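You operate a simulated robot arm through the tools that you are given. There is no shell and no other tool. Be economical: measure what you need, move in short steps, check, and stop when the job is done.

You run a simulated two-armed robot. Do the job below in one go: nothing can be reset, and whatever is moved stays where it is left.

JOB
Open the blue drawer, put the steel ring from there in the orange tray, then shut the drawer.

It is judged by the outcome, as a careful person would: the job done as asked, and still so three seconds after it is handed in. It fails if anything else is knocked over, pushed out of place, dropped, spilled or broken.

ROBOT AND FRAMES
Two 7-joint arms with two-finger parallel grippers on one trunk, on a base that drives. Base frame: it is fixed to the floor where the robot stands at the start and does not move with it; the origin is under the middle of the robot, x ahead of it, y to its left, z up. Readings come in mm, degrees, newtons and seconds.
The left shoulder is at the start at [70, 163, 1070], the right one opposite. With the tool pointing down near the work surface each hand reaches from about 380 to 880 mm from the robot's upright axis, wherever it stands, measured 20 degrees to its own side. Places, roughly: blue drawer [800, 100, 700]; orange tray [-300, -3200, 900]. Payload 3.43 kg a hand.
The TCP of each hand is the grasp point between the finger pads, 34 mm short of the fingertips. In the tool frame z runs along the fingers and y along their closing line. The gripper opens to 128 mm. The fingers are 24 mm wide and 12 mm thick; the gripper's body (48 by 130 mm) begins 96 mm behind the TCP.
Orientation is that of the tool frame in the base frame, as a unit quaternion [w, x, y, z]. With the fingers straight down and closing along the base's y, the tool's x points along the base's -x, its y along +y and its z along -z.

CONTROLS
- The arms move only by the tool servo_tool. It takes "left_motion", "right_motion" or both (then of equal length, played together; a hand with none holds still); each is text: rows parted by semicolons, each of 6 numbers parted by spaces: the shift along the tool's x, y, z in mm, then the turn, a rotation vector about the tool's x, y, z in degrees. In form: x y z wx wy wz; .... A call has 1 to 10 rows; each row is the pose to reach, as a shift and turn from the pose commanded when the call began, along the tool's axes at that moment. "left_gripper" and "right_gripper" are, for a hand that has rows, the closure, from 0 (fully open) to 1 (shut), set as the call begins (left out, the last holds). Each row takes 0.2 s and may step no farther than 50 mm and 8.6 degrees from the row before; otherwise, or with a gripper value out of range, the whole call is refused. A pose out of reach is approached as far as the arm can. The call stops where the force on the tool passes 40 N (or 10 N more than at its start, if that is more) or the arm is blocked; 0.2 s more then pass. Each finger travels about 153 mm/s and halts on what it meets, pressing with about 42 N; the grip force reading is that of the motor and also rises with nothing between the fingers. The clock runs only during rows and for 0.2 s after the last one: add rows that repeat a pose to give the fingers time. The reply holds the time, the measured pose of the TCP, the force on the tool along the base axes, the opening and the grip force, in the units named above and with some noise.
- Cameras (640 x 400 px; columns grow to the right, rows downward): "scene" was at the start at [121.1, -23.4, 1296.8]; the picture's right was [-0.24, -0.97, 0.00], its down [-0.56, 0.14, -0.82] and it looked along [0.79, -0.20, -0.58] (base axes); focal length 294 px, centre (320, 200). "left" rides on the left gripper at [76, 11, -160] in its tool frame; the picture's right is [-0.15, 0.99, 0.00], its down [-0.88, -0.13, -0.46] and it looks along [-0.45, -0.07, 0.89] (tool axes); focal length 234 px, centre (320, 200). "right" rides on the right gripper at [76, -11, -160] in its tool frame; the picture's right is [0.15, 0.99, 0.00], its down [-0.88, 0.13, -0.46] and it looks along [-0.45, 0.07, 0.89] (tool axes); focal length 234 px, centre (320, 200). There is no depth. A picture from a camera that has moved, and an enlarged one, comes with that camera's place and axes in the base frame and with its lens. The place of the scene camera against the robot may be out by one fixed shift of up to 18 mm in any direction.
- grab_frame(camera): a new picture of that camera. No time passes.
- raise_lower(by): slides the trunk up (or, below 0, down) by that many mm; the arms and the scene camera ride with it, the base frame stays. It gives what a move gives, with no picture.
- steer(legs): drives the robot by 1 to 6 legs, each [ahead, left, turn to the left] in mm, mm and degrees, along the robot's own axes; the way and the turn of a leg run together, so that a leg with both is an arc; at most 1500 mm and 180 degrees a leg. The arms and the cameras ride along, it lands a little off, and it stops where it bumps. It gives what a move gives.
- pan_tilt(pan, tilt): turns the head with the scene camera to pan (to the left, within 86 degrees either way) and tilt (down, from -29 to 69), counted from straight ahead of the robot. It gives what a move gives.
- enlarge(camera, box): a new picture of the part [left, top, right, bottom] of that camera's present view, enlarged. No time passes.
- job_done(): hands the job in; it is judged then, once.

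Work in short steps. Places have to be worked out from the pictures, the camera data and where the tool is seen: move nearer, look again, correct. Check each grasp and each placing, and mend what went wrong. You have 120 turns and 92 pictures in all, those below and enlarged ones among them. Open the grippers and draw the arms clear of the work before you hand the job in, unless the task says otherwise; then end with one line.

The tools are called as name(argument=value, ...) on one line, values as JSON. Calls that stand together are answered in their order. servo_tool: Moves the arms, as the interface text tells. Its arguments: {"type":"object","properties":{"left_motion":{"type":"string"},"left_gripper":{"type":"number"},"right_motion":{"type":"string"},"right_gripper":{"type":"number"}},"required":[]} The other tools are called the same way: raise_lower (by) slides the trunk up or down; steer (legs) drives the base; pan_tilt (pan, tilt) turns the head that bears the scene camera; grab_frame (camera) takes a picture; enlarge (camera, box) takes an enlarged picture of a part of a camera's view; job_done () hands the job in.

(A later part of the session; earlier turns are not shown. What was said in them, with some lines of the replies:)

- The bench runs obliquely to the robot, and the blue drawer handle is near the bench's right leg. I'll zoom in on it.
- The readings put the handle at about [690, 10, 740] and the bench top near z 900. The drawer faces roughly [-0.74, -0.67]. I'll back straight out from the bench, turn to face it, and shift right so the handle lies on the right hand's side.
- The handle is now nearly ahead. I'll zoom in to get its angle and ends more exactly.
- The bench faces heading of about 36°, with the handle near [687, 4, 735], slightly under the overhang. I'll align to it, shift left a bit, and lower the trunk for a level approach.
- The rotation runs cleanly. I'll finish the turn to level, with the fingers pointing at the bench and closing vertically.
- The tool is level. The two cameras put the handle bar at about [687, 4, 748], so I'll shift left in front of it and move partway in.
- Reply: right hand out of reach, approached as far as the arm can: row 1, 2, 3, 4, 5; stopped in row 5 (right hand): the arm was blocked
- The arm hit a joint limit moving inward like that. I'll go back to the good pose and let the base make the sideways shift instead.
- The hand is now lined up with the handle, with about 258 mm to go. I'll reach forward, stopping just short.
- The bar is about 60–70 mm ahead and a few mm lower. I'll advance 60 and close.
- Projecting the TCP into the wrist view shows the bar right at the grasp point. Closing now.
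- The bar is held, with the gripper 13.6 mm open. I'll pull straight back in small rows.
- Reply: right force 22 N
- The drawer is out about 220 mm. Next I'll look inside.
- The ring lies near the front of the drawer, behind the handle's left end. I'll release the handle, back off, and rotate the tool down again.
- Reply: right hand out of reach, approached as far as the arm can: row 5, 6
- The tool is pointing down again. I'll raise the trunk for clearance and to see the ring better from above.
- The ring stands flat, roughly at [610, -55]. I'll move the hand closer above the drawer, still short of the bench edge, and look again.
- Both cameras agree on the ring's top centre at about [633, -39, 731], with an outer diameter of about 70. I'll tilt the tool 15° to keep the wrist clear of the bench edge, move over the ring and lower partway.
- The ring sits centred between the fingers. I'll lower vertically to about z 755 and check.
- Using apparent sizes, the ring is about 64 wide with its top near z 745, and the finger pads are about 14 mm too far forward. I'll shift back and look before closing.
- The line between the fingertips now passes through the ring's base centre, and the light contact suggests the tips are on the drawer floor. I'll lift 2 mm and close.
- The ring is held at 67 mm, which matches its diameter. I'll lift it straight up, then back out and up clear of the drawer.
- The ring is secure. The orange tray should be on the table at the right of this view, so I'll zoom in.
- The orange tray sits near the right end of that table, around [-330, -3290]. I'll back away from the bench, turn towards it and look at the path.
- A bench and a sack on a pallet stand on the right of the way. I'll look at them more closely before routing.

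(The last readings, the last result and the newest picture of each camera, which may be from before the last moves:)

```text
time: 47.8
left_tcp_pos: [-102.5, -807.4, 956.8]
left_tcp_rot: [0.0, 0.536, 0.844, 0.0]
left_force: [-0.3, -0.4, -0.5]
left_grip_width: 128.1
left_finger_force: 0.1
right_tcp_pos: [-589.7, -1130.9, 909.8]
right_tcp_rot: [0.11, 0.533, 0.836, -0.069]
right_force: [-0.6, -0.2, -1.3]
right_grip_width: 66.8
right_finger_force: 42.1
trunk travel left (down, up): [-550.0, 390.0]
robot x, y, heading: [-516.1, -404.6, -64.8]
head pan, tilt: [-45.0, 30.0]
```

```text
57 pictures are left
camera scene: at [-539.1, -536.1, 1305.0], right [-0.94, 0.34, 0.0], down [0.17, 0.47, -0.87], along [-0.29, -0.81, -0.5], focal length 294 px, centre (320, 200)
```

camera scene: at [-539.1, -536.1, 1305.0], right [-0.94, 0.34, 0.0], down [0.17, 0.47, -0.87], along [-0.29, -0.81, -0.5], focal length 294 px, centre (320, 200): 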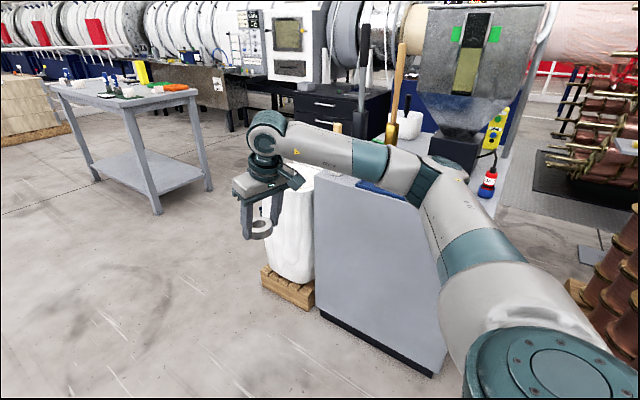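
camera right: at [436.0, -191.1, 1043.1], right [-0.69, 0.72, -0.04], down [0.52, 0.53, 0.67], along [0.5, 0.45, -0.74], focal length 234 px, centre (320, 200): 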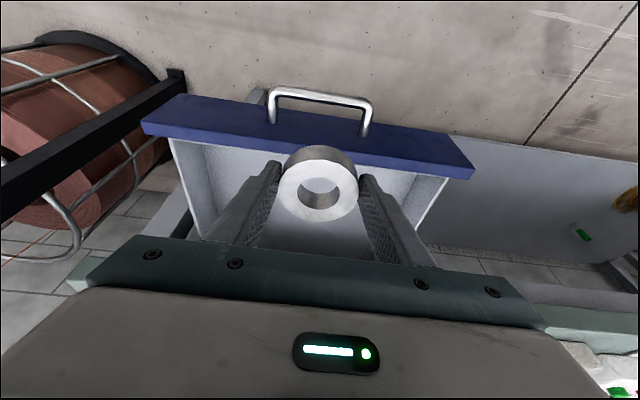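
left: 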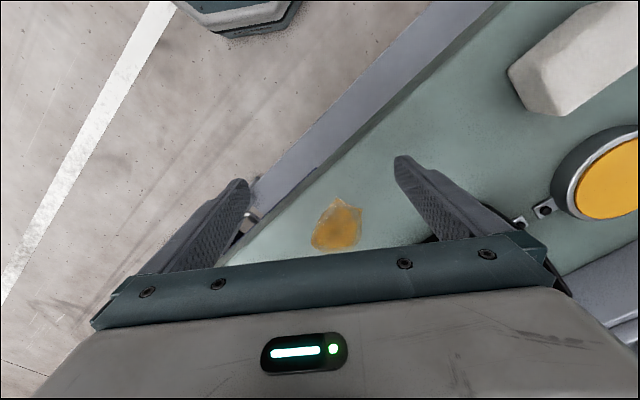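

The pallet corner is near [-650, -1900], so I'll route left of it. I'll raise the trunk 300 so the hands pass above the table items, then drive two waypoints at heading -46°.

raise_lower(by=300)

steer(legs=[[0, 0, 18.8], [1259, -778, 0], [218, -350, 0]])

pan_tilt(pan=-25, tilt=35)

grab_frame(camera="scene")

```text
time: 50.8
left_tcp_pos: [-101.5, -807.4, 1256.6]
left_tcp_rot: [-0.001, 0.536, 0.844, 0.0]
left_force: [-0.2, -0.6, -1.2]
left_grip_width: 128.1
left_finger_force: 0.1
right_tcp_pos: [-589.6, -1131.9, 1209.6]
right_tcp_rot: [0.111, 0.533, 0.836, -0.068]
right_force: [0.0, -0.3, -1.2]
right_grip_width: 67.2
right_finger_force: 41.8
trunk travel left (down, up): [-850.0, 90.0]
robot x, y, heading: [-515.9, -402.9, -64.9]
head pan, tilt: [-45.0, 30.0]
```

```text
time: 61.4
left_tcp_pos: [265.9, -2487.9, 1256.5]
left_tcp_rot: [-0.001, 0.381, 0.925, -0.001]
left_force: [0.8, 0.4, 0.3]
left_grip_width: 127.8
left_finger_force: 0.0
right_tcp_pos: [-82.1, -2958.6, 1210.7]
right_tcp_rot: [0.121, 0.38, 0.916, -0.049]
right_force: [0.4, 0.0, -1.4]
right_grip_width: 67.0
right_finger_force: 41.8
trunk travel left (down, up): [-850.0, 90.0]
robot x, y, heading: [-259.5, -2251.2, -44.7]
head pan, tilt: [-45.0, 30.0]
```

```text
time: 62.2
left_tcp_pos: [264.3, -2490.4, 1256.8]
left_tcp_rot: [-0.001, 0.381, 0.924, 0.0]
left_force: [-0.8, 1.3, -0.7]
left_grip_width: 127.9
left_finger_force: 0.0
right_tcp_pos: [-83.4, -2959.7, 1208.2]
right_tcp_rot: [0.12, 0.379, 0.916, -0.048]
right_force: [0.5, -0.1, -0.8]
right_grip_width: 67.0
right_finger_force: 42.3
trunk travel left (down, up): [-850.0, 90.0]
robot x, y, heading: [-260.5, -2249.2, -44.9]
head pan, tilt: [-25.0, 35.0]
```

```text
56 pictures are left
camera scene: at [-209.2, -2371.2, 1597.1], right [-0.94, -0.34, 0.0], down [-0.2, 0.54, -0.82], along [0.28, -0.77, -0.57], focal length 294 px, centre (320, 200)
```

scene: 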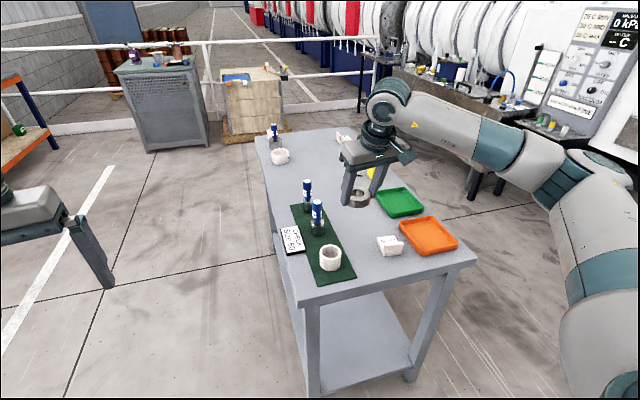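

The orange tray is at about [-300, -3254], and the table faces heading of about -54°. I'll position so the tray ends up under the right hand.

steer(legs=[[0, 0, -9.2], [163, -243, 0]])

grab_frame(camera="scene")

grab_frame(camera="right")

```text
time: 64.8
left_tcp_pos: [121.4, -2839.1, 1256.8]
left_tcp_rot: [-0.001, 0.454, 0.891, 0.0]
left_force: [0.2, -0.4, 0.5]
left_grip_width: 128.2
left_finger_force: 0.0
right_tcp_pos: [-298.9, -3248.1, 1209.7]
right_tcp_rot: [0.116, 0.452, 0.883, -0.058]
right_force: [0.3, 0.0, -1.8]
right_grip_width: 66.8
right_finger_force: 41.8
trunk travel left (down, up): [-850.0, 90.0]
robot x, y, heading: [-359.6, -2521.1, -54.5]
head pan, tilt: [-25.0, 35.0]
```

```text
55 pictures are left
camera scene: at [-328.7, -2648.5, 1597.4], right [-0.98, -0.19, 0.0], down [-0.11, 0.56, -0.82], along [0.15, -0.81, -0.57], focal length 294 px, centre (320, 200)
```

scene: 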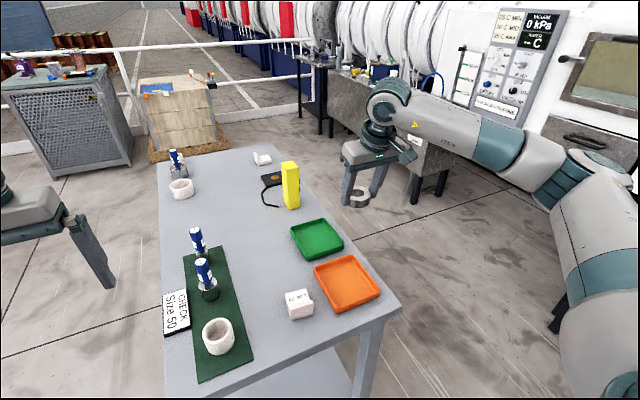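

```text
54 pictures are left
camera right: at [-375.5, -3161.2, 1344.4], right [0.72, 0.69, -0.04], down [0.53, -0.52, 0.67], along [0.44, -0.5, -0.74], focal length 234 px, centre (320, 200)
```

right: 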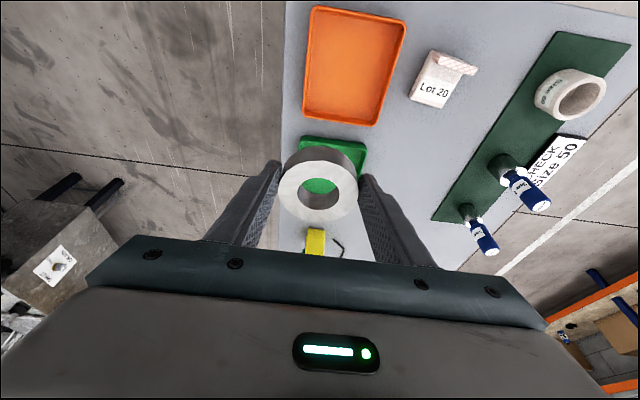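

The wrist view puts the tray at about [-287, -3200], slightly back and left of the hand. I'll shift over it and lower 150 mm, then check.

servo_tool(right_motion="17 10 30 0 0 0; 35 20 64 0 0 0; 52 30 100 0 0 0; 70 38 137 0 0 0; 70 38 137 0 0 0")

grab_frame(camera="right")

grab_frame(camera="scene")

```text
time: 66.0
left_tcp_pos: [119.4, -2840.5, 1256.2]
left_tcp_rot: [0.0, 0.454, 0.891, 0.0]
left_force: [-0.6, 0.0, -0.3]
left_grip_width: 127.9
left_finger_force: 0.1
right_tcp_pos: [-285.2, -3203.2, 1058.3]
right_tcp_rot: [0.117, 0.452, 0.883, -0.057]
right_force: [0.2, 0.9, -1.7]
right_grip_width: 66.8
right_finger_force: 42.2
trunk travel left (down, up): [-850.0, 90.0]
robot x, y, heading: [-362.1, -2521.3, -54.1]
head pan, tilt: [-25.0, 35.0]
```

```text
53 pictures are left
camera right: at [-362.1, -3116.3, 1192.9], right [0.72, 0.69, -0.04], down [0.53, -0.52, 0.67], along [0.45, -0.5, -0.74], focal length 234 px, centre (320, 200)
```

right: 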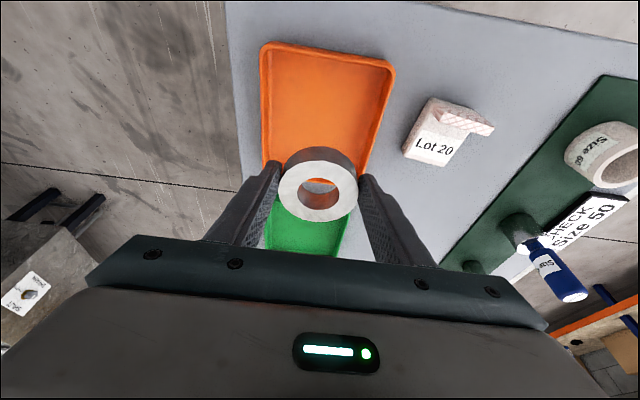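

```text
52 pictures are left
camera scene: at [-329.2, -2650.0, 1597.2], right [-0.98, -0.19, 0.0], down [-0.11, 0.56, -0.82], along [0.15, -0.8, -0.57], focal length 294 px, centre (320, 200)
```

scene: 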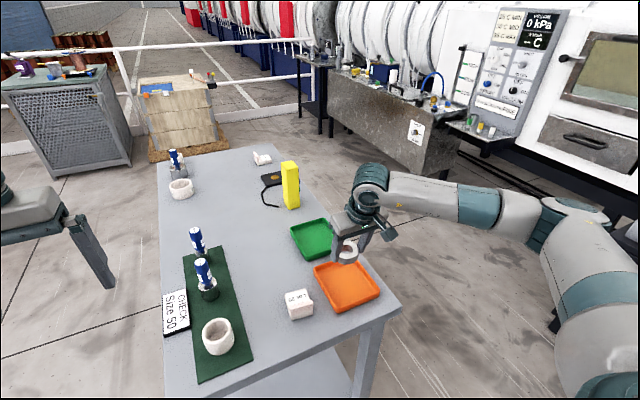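

All views agree: the tray centre is at about [-291, -3202] with its floor around z 905. I'll lower to about z 975 and check.

servo_tool(right_motion="7 -2 25 0 0 0; 14 -4 50 0 0 0; 25 -4 80 0 0 0; 25 -4 80 0 0 0")

grab_frame(camera="right")

enlarge(camera="scene", box=[270, 190, 430, 320])

```text
time: 67.0
left_tcp_pos: [119.7, -2841.7, 1257.2]
left_tcp_rot: [0.0, 0.454, 0.891, 0.001]
left_force: [0.4, 0.3, 0.1]
left_grip_width: 127.8
left_finger_force: 0.0
right_tcp_pos: [-293.3, -3202.2, 975.5]
right_tcp_rot: [0.117, 0.451, 0.883, -0.058]
right_force: [0.8, -0.5, -0.5]
right_grip_width: 67.2
right_finger_force: 42.4
trunk travel left (down, up): [-850.0, 90.0]
robot x, y, heading: [-359.6, -2521.9, -54.3]
head pan, tilt: [-25.0, 35.0]
```

```text
51 pictures are left
camera right: at [-368.9, -3115.2, 1109.2], right [0.72, 0.69, -0.04], down [0.53, -0.52, 0.67], along [0.45, -0.5, -0.74], focal length 234 px, centre (320, 200)
```

right: 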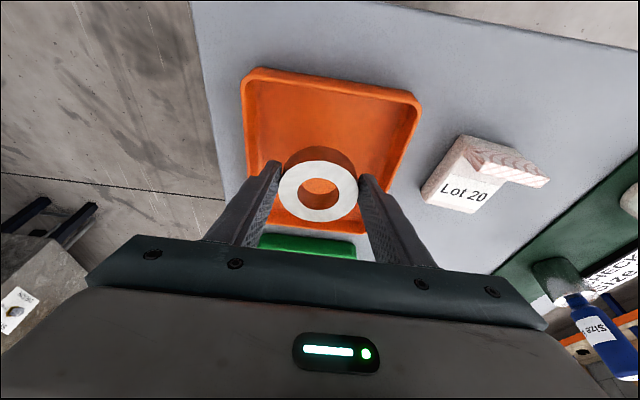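

```text
3.08 times, centred on (350, 255) of scene
camera zoom: at [-329.2, -2650.4, 1597.2], right [-0.98, -0.19, 0.0], down [-0.11, 0.56, -0.82], along [0.15, -0.8, -0.57], focal length 905 px, centre (228, 31)
```

zoom: 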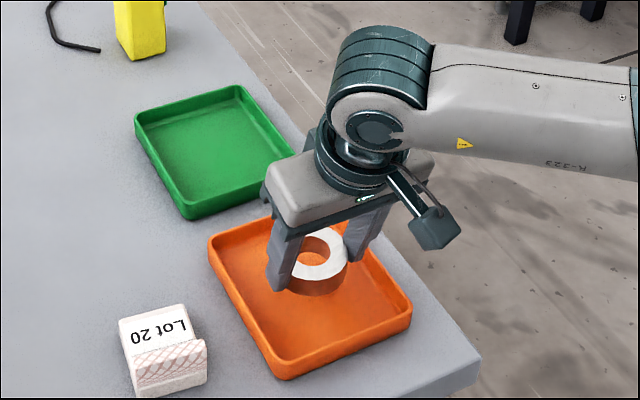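

The ring is over the tray with good margins. I'll lower gently until light contact.

servo_tool(right_motion="3.1 1 11.6 0 0 0; 5.2 1 19.3 0 0 0; 6.7 1 25 0 0 0; 6.7 1 25 0 0 0")

enlarge(camera="scene", box=[300, 210, 420, 310])

```text
time: 68.0
left_tcp_pos: [120.5, -2841.9, 1256.5]
left_tcp_rot: [0.0, 0.454, 0.891, 0.0]
left_force: [0.3, 0.0, 0.4]
left_grip_width: 127.9
left_finger_force: 0.1
right_tcp_pos: [-290.5, -3198.9, 947.4]
right_tcp_rot: [0.115, 0.452, 0.883, -0.058]
right_force: [0.5, -0.2, -1.0]
right_grip_width: 66.9
right_finger_force: 42.3
trunk travel left (down, up): [-850.0, 90.0]
robot x, y, heading: [-361.6, -2518.7, -54.3]
head pan, tilt: [-25.0, 35.0]
```

```text
4.00 times, centred on (360, 260) of scene
camera zoom: at [-329.3, -2650.6, 1597.2], right [-0.98, -0.19, 0.0], down [-0.11, 0.56, -0.82], along [0.15, -0.8, -0.57], focal length 1176 px, centre (160, -40)
```

zoom: 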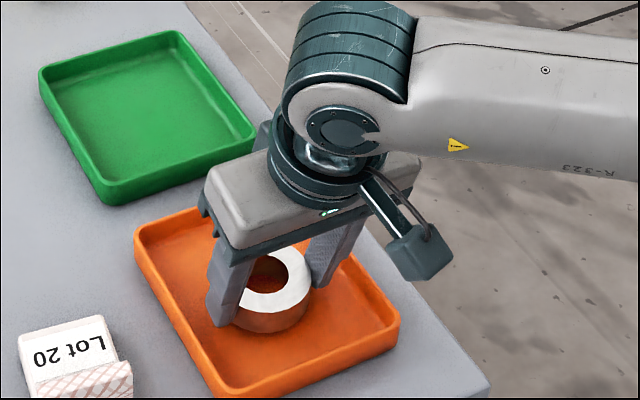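

No contact yet, and the ring looks very close to the tray floor. I'll go down in finer rows.

servo_tool(right_motion="1 0 3.9 0 0 0; 1.6 0 5.8 0 0 0; 2.1 0 7.7 0 0 0; 2.1 0 7.7 0 0 0")

```text
time: 69.0
left_tcp_pos: [119.7, -2842.4, 1257.1]
left_tcp_rot: [0.0, 0.454, 0.891, 0.001]
left_force: [0.4, 0.1, 0.3]
left_grip_width: 127.9
left_finger_force: 0.1
right_tcp_pos: [-290.6, -3198.8, 942.6]
right_tcp_rot: [0.117, 0.452, 0.883, -0.058]
right_force: [-0.2, 0.1, 4.7]
right_grip_width: 66.9
right_finger_force: 42.3
trunk travel left (down, up): [-850.0, 90.0]
robot x, y, heading: [-362.7, -2519.5, -54.3]
head pan, tilt: [-25.0, 35.0]
```

There's light contact with the tray floor. I'll open a little, to about 92 mm, and lift away.

servo_tool(right_motion="0 0 0 0 0 0; 0 0 0 0 0 0; 0 0 0 0 0 0; -5 0 -19 0 0 0; -16 0 -58 0 0 0; -27 0 -100 0 0 0; -40 0 -149 0 0 0; -53 0 -198 0 0 0; -66 0 -246 0 0 0; -66 0 -246 0 0 0", right_gripper=0.28)

enlarge(camera="scene", box=[270, 190, 430, 320])

```text
refused: row 7 steps farther than a row can; nothing moved
```

```text
3.08 times, centred on (350, 255) of scene
camera zoom: at [-329.4, -2649.8, 1597.3], right [-0.98, -0.19, 0.0], down [-0.11, 0.56, -0.82], along [0.15, -0.8, -0.57], focal length 905 px, centre (228, 31)
```

zoom: 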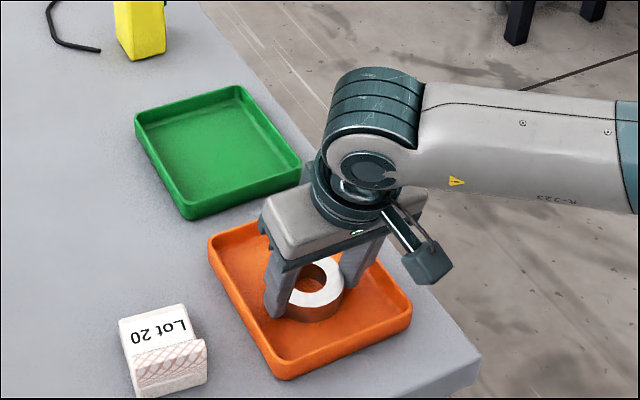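

One row stepped too far, so I'll repeat it with smaller steps.

servo_tool(right_motion="0 0 0 0 0 0; 0 0 0 0 0 0; 0 0 0 0 0 0; -4 0 -15 0 0 0; -14 0 -52 0 0 0; -25 0 -92 0 0 0; -36 0 -135 0 0 0; -47 0 -178 0 0 0; -59 0 -222 0 0 0; -59 0 -222 0 0 0", right_gripper=0.28)

enlarge(camera="scene", box=[270, 190, 430, 320])

```text
time: 71.2
left_tcp_pos: [118.7, -2842.3, 1257.7]
left_tcp_rot: [0.001, 0.454, 0.891, 0.0]
left_force: [-0.1, -0.4, -0.1]
left_grip_width: 127.7
left_finger_force: 0.1
right_tcp_pos: [-291.8, -3198.3, 1171.7]
right_tcp_rot: [0.116, 0.451, 0.883, -0.057]
right_force: [-0.2, -0.2, -0.5]
right_grip_width: 92.4
right_finger_force: 0.1
trunk travel left (down, up): [-850.0, 90.0]
robot x, y, heading: [-362.2, -2525.3, -54.2]
head pan, tilt: [-25.0, 35.0]
```

```text
3.08 times, centred on (350, 255) of scene
camera zoom: at [-329.4, -2650.6, 1597.2], right [-0.98, -0.19, 0.0], down [-0.11, 0.56, -0.82], along [0.15, -0.8, -0.57], focal length 905 px, centre (228, 31)
```

zoom: 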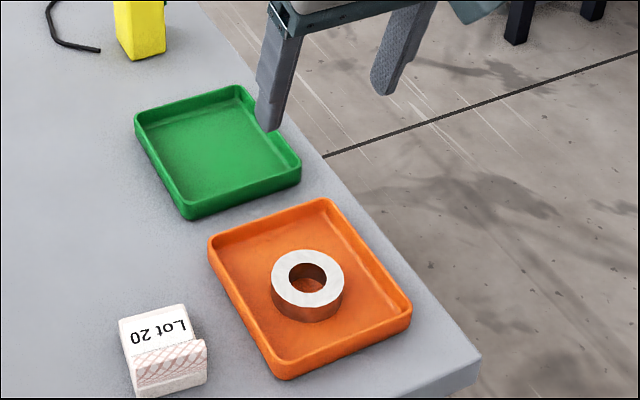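

The ring lies flat in the orange tray. Now I'll retrace the path back to the bench and face the drawer again.

steer(legs=[[-163, 243, 0], [0, 0, 9.5], [-218, 350, 0], [-1259, 778, 0], [0, 0, 81]])

pan_tilt(pan=-20, tilt=35)

grab_frame(camera="scene")

```text
time: 86.4
left_tcp_pos: [-181.4, 60.9, 1256.6]
left_tcp_rot: [0.0, -0.293, 0.956, 0.0]
left_force: [0.0, 0.3, 0.6]
left_grip_width: 127.8
left_finger_force: 0.1
right_tcp_pos: [162.0, -360.3, 1170.7]
right_tcp_rot: [0.122, -0.289, 0.949, 0.04]
right_force: [0.0, -0.3, 0.8]
right_grip_width: 92.1
right_finger_force: 0.0
trunk travel left (down, up): [-850.0, 90.0]
robot x, y, heading: [-515.5, -409.1, 34.0]
head pan, tilt: [-25.0, 35.0]
```

```text
time: 87.1
left_tcp_pos: [-181.7, 61.4, 1256.5]
left_tcp_rot: [0.0, -0.292, 0.956, 0.001]
left_force: [0.6, 0.1, 0.3]
left_grip_width: 128.1
left_finger_force: 0.2
right_tcp_pos: [161.1, -360.9, 1171.3]
right_tcp_rot: [0.124, -0.29, 0.948, 0.041]
right_force: [-0.4, 0.3, 0.3]
right_grip_width: 92.4
right_finger_force: 0.1
trunk travel left (down, up): [-850.0, 90.0]
robot x, y, heading: [-518.3, -408.8, 33.9]
head pan, tilt: [-20.0, 35.0]
```

```text
46 pictures are left
camera scene: at [-404.7, -360.7, 1597.2], right [0.24, -0.97, 0.0], down [-0.56, -0.14, -0.82], along [0.79, 0.2, -0.57], focal length 294 px, centre (320, 200)
```

scene: 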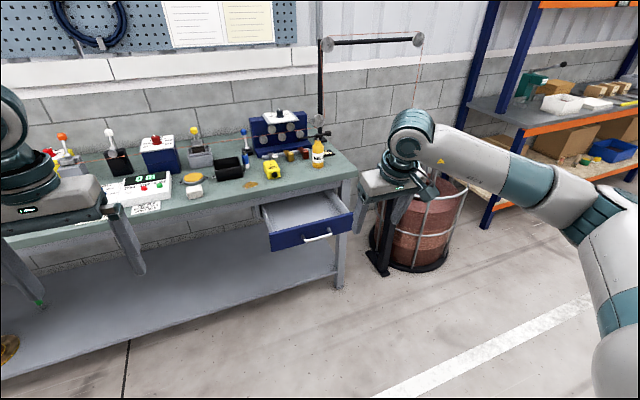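

The drawer is as I left it. I'll drop the trunk to handle height, untilt the tool and turn the base the last couple of degrees.

steer(legs=[[0, 0, 2.1]])

raise_lower(by=-500)

servo_tool(right_motion="0 -20 -40 0 7.5 0; -2 -40 -82 0 15 0; -2 -40 -82 0 15 0", right_gripper=0)

servo_tool(right_motion="0 0 0 -4.6 -4.6 4.6; 0 0 0 -9.2 -9.2 9.2; 0 0 0 -13.8 -13.8 13.8; 0 0 0 -18.4 -18.4 18.4; 0 0 0 -23 -23 23; 0 0 0 -27.6 -27.6 27.6; 0 0 0 -32.2 -32.2 32.2")

servo_tool(right_motion="0 0 0 -4.6 -4.6 4.6; 0 0 0 -9.2 -9.2 9.2; 0 0 0 -13.8 -13.8 13.8; 0 0 0 -18.4 -18.4 18.4; 0 0 0 -23 -23 23; 0 0 0 -27.6 -27.6 27.6; 0 0 0 -32.2 -32.2 32.2; 0 0 0 -36.8 -36.8 36.8; 0 0 0 -37.1 -37.1 37.1")

```text
time: 87.8
left_tcp_pos: [-198.3, 72.1, 1257.1]
left_tcp_rot: [0.0, -0.31, 0.951, 0.001]
left_force: [0.6, -0.1, 0.7]
left_grip_width: 128.2
left_finger_force: 0.2
right_tcp_pos: [160.9, -336.7, 1170.3]
right_tcp_rot: [0.122, -0.307, 0.943, 0.042]
right_force: [0.2, -0.2, -0.4]
right_grip_width: 92.3
right_finger_force: 0.0
trunk travel left (down, up): [-850.0, 90.0]
robot x, y, heading: [-519.0, -405.6, 35.9]
head pan, tilt: [-20.0, 35.0]
```

```text
refused: -500 is not a number from -400 to 400
```

```text
time: 88.7
left_tcp_pos: [-198.2, 73.6, 1256.3]
left_tcp_rot: [0.0, -0.31, 0.951, 0.0]
left_force: [0.4, -0.3, -0.3]
left_grip_width: 128.0
left_finger_force: 0.0
right_tcp_pos: [167.9, -379.4, 1249.2]
right_tcp_rot: [-0.002, -0.31, 0.951, 0.001]
right_force: [0.0, 0.2, -0.2]
right_grip_width: 128.1
right_finger_force: 0.0
trunk travel left (down, up): [-850.0, 90.0]
robot x, y, heading: [-513.1, -411.5, 36.0]
head pan, tilt: [-20.0, 35.0]
```

```text
time: 90.2
left_tcp_pos: [-201.0, 73.7, 1256.6]
left_tcp_rot: [0.001, -0.31, 0.951, 0.0]
left_force: [0.2, -0.3, 0.2]
left_grip_width: 128.0
left_finger_force: 0.0
right_tcp_pos: [167.7, -381.6, 1252.0]
right_tcp_rot: [0.173, -0.016, 0.923, 0.342]
right_force: [0.9, -0.5, 0.0]
right_grip_width: 127.9
right_finger_force: 0.0
trunk travel left (down, up): [-850.0, 90.0]
robot x, y, heading: [-515.5, -405.3, 36.1]
head pan, tilt: [-20.0, 35.0]
```

```text
time: 92.2
left_tcp_pos: [-198.8, 73.3, 1257.3]
left_tcp_rot: [0.0, -0.309, 0.951, 0.0]
left_force: [0.4, -0.3, -0.4]
left_grip_width: 128.1
left_finger_force: 0.0
right_tcp_pos: [167.6, -381.0, 1250.1]
right_tcp_rot: [0.321, 0.322, 0.629, 0.63]
right_force: [0.0, -0.4, 0.5]
right_grip_width: 128.0
right_finger_force: 0.0
trunk travel left (down, up): [-850.0, 90.0]
robot x, y, heading: [-518.1, -409.7, 36.2]
head pan, tilt: [-20.0, 35.0]
```

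The rotation is done. I'll lower the trunk in two steps and drive forward 330, leaving about 100 mm to the handle.

raise_lower(by=-250)

raise_lower(by=-250)

steer(legs=[[330, 6, 0]])

grab_frame(camera="right")

grab_frame(camera="scene")

```text
time: 94.8
left_tcp_pos: [-199.0, 73.1, 1006.7]
left_tcp_rot: [0.0, -0.31, 0.951, 0.0]
left_force: [0.3, 0.2, -0.5]
left_grip_width: 128.2
left_finger_force: 0.1
right_tcp_pos: [167.1, -380.1, 1000.7]
right_tcp_rot: [0.32, 0.322, 0.629, 0.631]
right_force: [0.6, -0.1, -0.1]
right_grip_width: 128.2
right_finger_force: 0.1
trunk travel left (down, up): [-600.0, 340.0]
robot x, y, heading: [-516.3, -406.8, 35.7]
head pan, tilt: [-20.0, 35.0]
```

```text
time: 97.4
left_tcp_pos: [-199.1, 73.1, 756.2]
left_tcp_rot: [0.001, -0.31, 0.951, -0.001]
left_force: [0.8, -1.0, 0.3]
left_grip_width: 128.2
left_finger_force: 0.0
right_tcp_pos: [167.6, -380.5, 751.6]
right_tcp_rot: [0.321, 0.321, 0.629, 0.631]
right_force: [0.6, 1.1, 0.4]
right_grip_width: 128.1
right_finger_force: 0.1
trunk travel left (down, up): [-350.0, 590.0]
robot x, y, heading: [-520.6, -404.8, 35.9]
head pan, tilt: [-20.0, 35.0]
```

```text
time: 99.6
left_tcp_pos: [57.5, 273.6, 757.7]
left_tcp_rot: [0.0, -0.312, 0.95, 0.0]
left_force: [0.4, -0.7, 0.6]
left_grip_width: 127.9
left_finger_force: 0.1
right_tcp_pos: [427.9, -177.7, 749.8]
right_tcp_rot: [0.317, 0.32, 0.632, 0.631]
right_force: [-0.4, -0.3, -0.6]
right_grip_width: 128.1
right_finger_force: 0.0
trunk travel left (down, up): [-350.0, 590.0]
robot x, y, heading: [-254.7, -213.8, 36.4]
head pan, tilt: [-20.0, 35.0]
```

```text
45 pictures are left
camera right: at [253.5, -210.5, 738.8], right [-0.08, 0.12, 0.99], down [0.16, -0.98, 0.13], along [0.98, 0.17, 0.06], focal length 234 px, centre (320, 200)
```

right: 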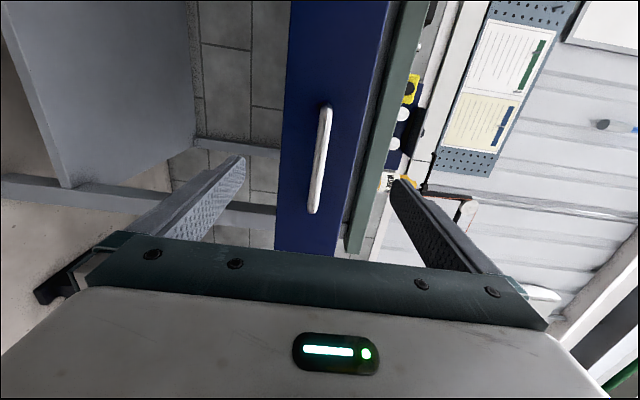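

```text
44 pictures are left
camera scene: at [-146.5, -157.0, 1097.1], right [0.28, -0.96, 0.0], down [-0.55, -0.16, -0.82], along [0.79, 0.23, -0.57], focal length 294 px, centre (320, 200)
```

scene: 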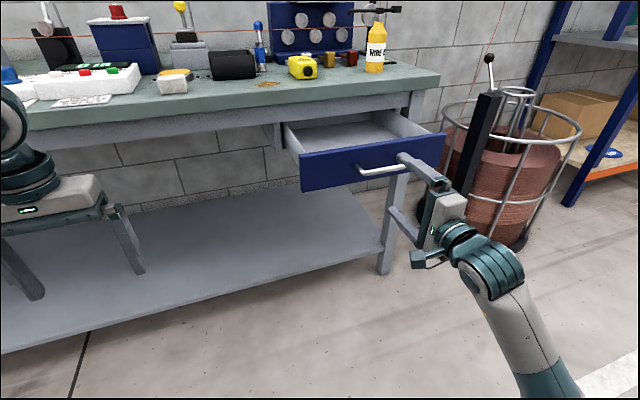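

The handle is about 98 mm ahead and well aligned. I'll advance and close on it.

servo_tool(right_motion="-2 0 35 0 0 0; -4 0 70 0 0 0; -5 0 96 0 0 0; -5 0 96 0 0 0")

grab_frame(camera="right")

```text
time: 100.6
left_tcp_pos: [58.1, 274.3, 756.6]
left_tcp_rot: [0.0, -0.313, 0.95, 0.0]
left_force: [-1.0, 0.2, 1.4]
left_grip_width: 128.0
left_finger_force: 0.1
right_tcp_pos: [510.4, -126.9, 752.9]
right_tcp_rot: [0.318, 0.32, 0.631, 0.631]
right_force: [0.1, -0.1, -0.7]
right_grip_width: 128.2
right_finger_force: 0.1
trunk travel left (down, up): [-350.0, 590.0]
robot x, y, heading: [-255.6, -210.2, 36.4]
head pan, tilt: [-20.0, 35.0]
```

```text
43 pictures are left
camera right: at [335.9, -159.5, 741.3], right [-0.08, 0.12, 0.99], down [0.16, -0.98, 0.13], along [0.98, 0.17, 0.07], focal length 234 px, centre (320, 200)
```

right: 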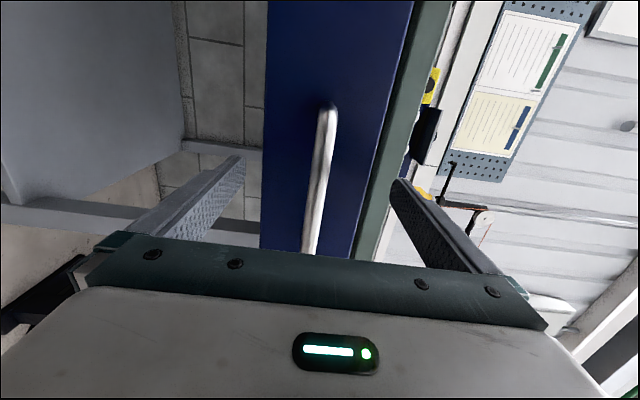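

The bar is at the grasp point. I'll grip it and push in by arm as far as it reaches comfortably.

servo_tool(right_motion="0 -3 0 0 0 0; 0 -3 0 0 0 0; 0 -3 0 0 0 0; 0 -3 0 0 0 0", right_gripper=1)

servo_tool(right_motion="0 0 25 0 0 0; 0 0 50 0 0 0; 0 0 75 0 0 0; 0 0 100 0 0 0; 0 0 125 0 0 0; 0 0 150 0 0 0; 0 0 150 0 0 0")

```text
time: 101.6
left_tcp_pos: [57.7, 273.8, 758.5]
left_tcp_rot: [0.001, -0.314, 0.949, 0.0]
left_force: [-0.4, 0.2, 0.3]
left_grip_width: 128.0
left_finger_force: 0.0
right_tcp_pos: [509.0, -125.5, 750.8]
right_tcp_rot: [0.318, 0.319, 0.631, 0.632]
right_force: [1.4, 0.1, 5.8]
right_grip_width: 13.6
right_finger_force: 45.1
trunk travel left (down, up): [-350.0, 590.0]
robot x, y, heading: [-257.1, -212.1, 36.5]
head pan, tilt: [-20.0, 35.0]
```

```text
time: 103.2
left_tcp_pos: [57.1, 273.9, 757.8]
left_tcp_rot: [0.001, -0.313, 0.95, 0.0]
left_force: [0.5, -0.1, -0.3]
left_grip_width: 128.1
left_finger_force: 0.1
right_tcp_pos: [627.4, -39.2, 749.7]
right_tcp_rot: [0.318, 0.319, 0.63, 0.632]
right_force: [2.5, -1.7, 20.2]
right_grip_width: 13.6
right_finger_force: 45.3
trunk travel left (down, up): [-350.0, 590.0]
robot x, y, heading: [-254.3, -211.6, 36.3]
head pan, tilt: [-20.0, 35.0]
```

About 77 mm remain. I'll continue pushing and correct the slight vertical load.

servo_tool(right_motion="0 -1 20 0 0 0; 0 -1 40 0 0 0; 0 -1 60 0 0 0; 0 -1 72 0 0 0; 0 -1 80 0 0 0; 0 -1 80 0 0 0")

grab_frame(camera="scene")

```text
time: 104.4
left_tcp_pos: [57.9, 271.9, 757.9]
left_tcp_rot: [0.001, -0.312, 0.95, 0.0]
left_force: [0.0, -0.2, 0.4]
left_grip_width: 127.9
left_finger_force: 0.0
right_tcp_pos: [689.2, 5.8, 750.7]
right_tcp_rot: [0.32, 0.318, 0.628, 0.634]
right_force: [-15.5, -8.1, 4.3]
right_grip_width: 13.8
right_finger_force: 45.5
trunk travel left (down, up): [-350.0, 590.0]
robot x, y, heading: [-253.5, -209.1, 36.2]
head pan, tilt: [-20.0, 35.0]
stopped in row 5 (right hand): the force on the tool passed its limit (the readings are from after the stop); the commanded pose is now the measured one
```

```text
42 pictures are left
camera scene: at [-149.3, -158.5, 1097.0], right [0.28, -0.96, 0.0], down [-0.55, -0.16, -0.82], along [0.79, 0.23, -0.57], focal length 294 px, centre (320, 200)
```

scene: 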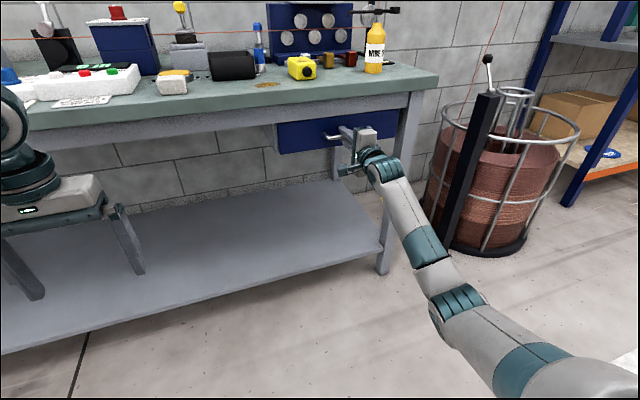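

The drawer met its stop at the original closed position. I'll release, back off and check.

servo_tool(right_motion="0 0 0 0 0 0; 0 0 0 0 0 0; 0 0 0 0 0 0; 0 0 -40 0 0 0; 0 0 -80 0 0 0; 0 0 -120 0 0 0; 0 0 -160 0 0 0; 0 0 -200 0 0 0; 0 0 -200 0 0 0", right_gripper=0)

enlarge(camera="scene", box=[240, 60, 460, 200])

```text
time: 106.4
left_tcp_pos: [58.5, 273.1, 757.5]
left_tcp_rot: [0.0, -0.314, 0.949, 0.001]
left_force: [0.1, 0.3, -0.1]
left_grip_width: 128.0
left_finger_force: 0.1
right_tcp_pos: [534.2, -111.8, 743.4]
right_tcp_rot: [0.319, 0.319, 0.63, 0.632]
right_force: [-0.4, -0.6, -0.5]
right_grip_width: 128.0
right_finger_force: 0.0
trunk travel left (down, up): [-350.0, 590.0]
robot x, y, heading: [-260.2, -210.6, 36.3]
head pan, tilt: [-20.0, 35.0]
```

```text
2.86 times, centred on (350, 130) of scene
camera zoom: at [-146.8, -157.5, 1097.2], right [0.28, -0.96, 0.0], down [-0.55, -0.16, -0.82], along [0.79, 0.23, -0.57], focal length 840 px, centre (234, 400)
```

zoom: 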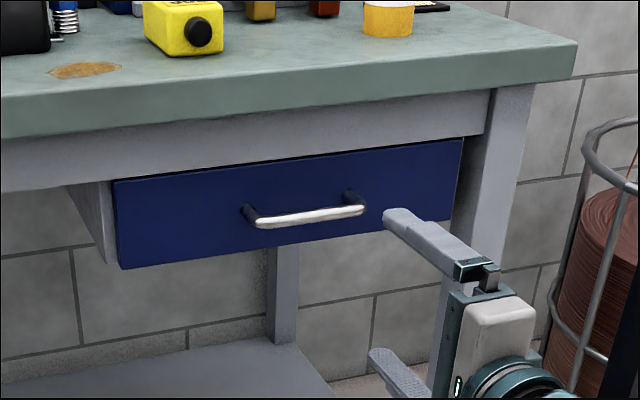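

The drawer is shut, the ring is in the orange tray, and both grippers are open and clear. Handing in.

job_done()

```text
The job is handed in.
```

The blue drawer was opened, the steel ring now lies flat in the orange tray, and the drawer is shut again; nothing else appeared disturbed in the pictures.
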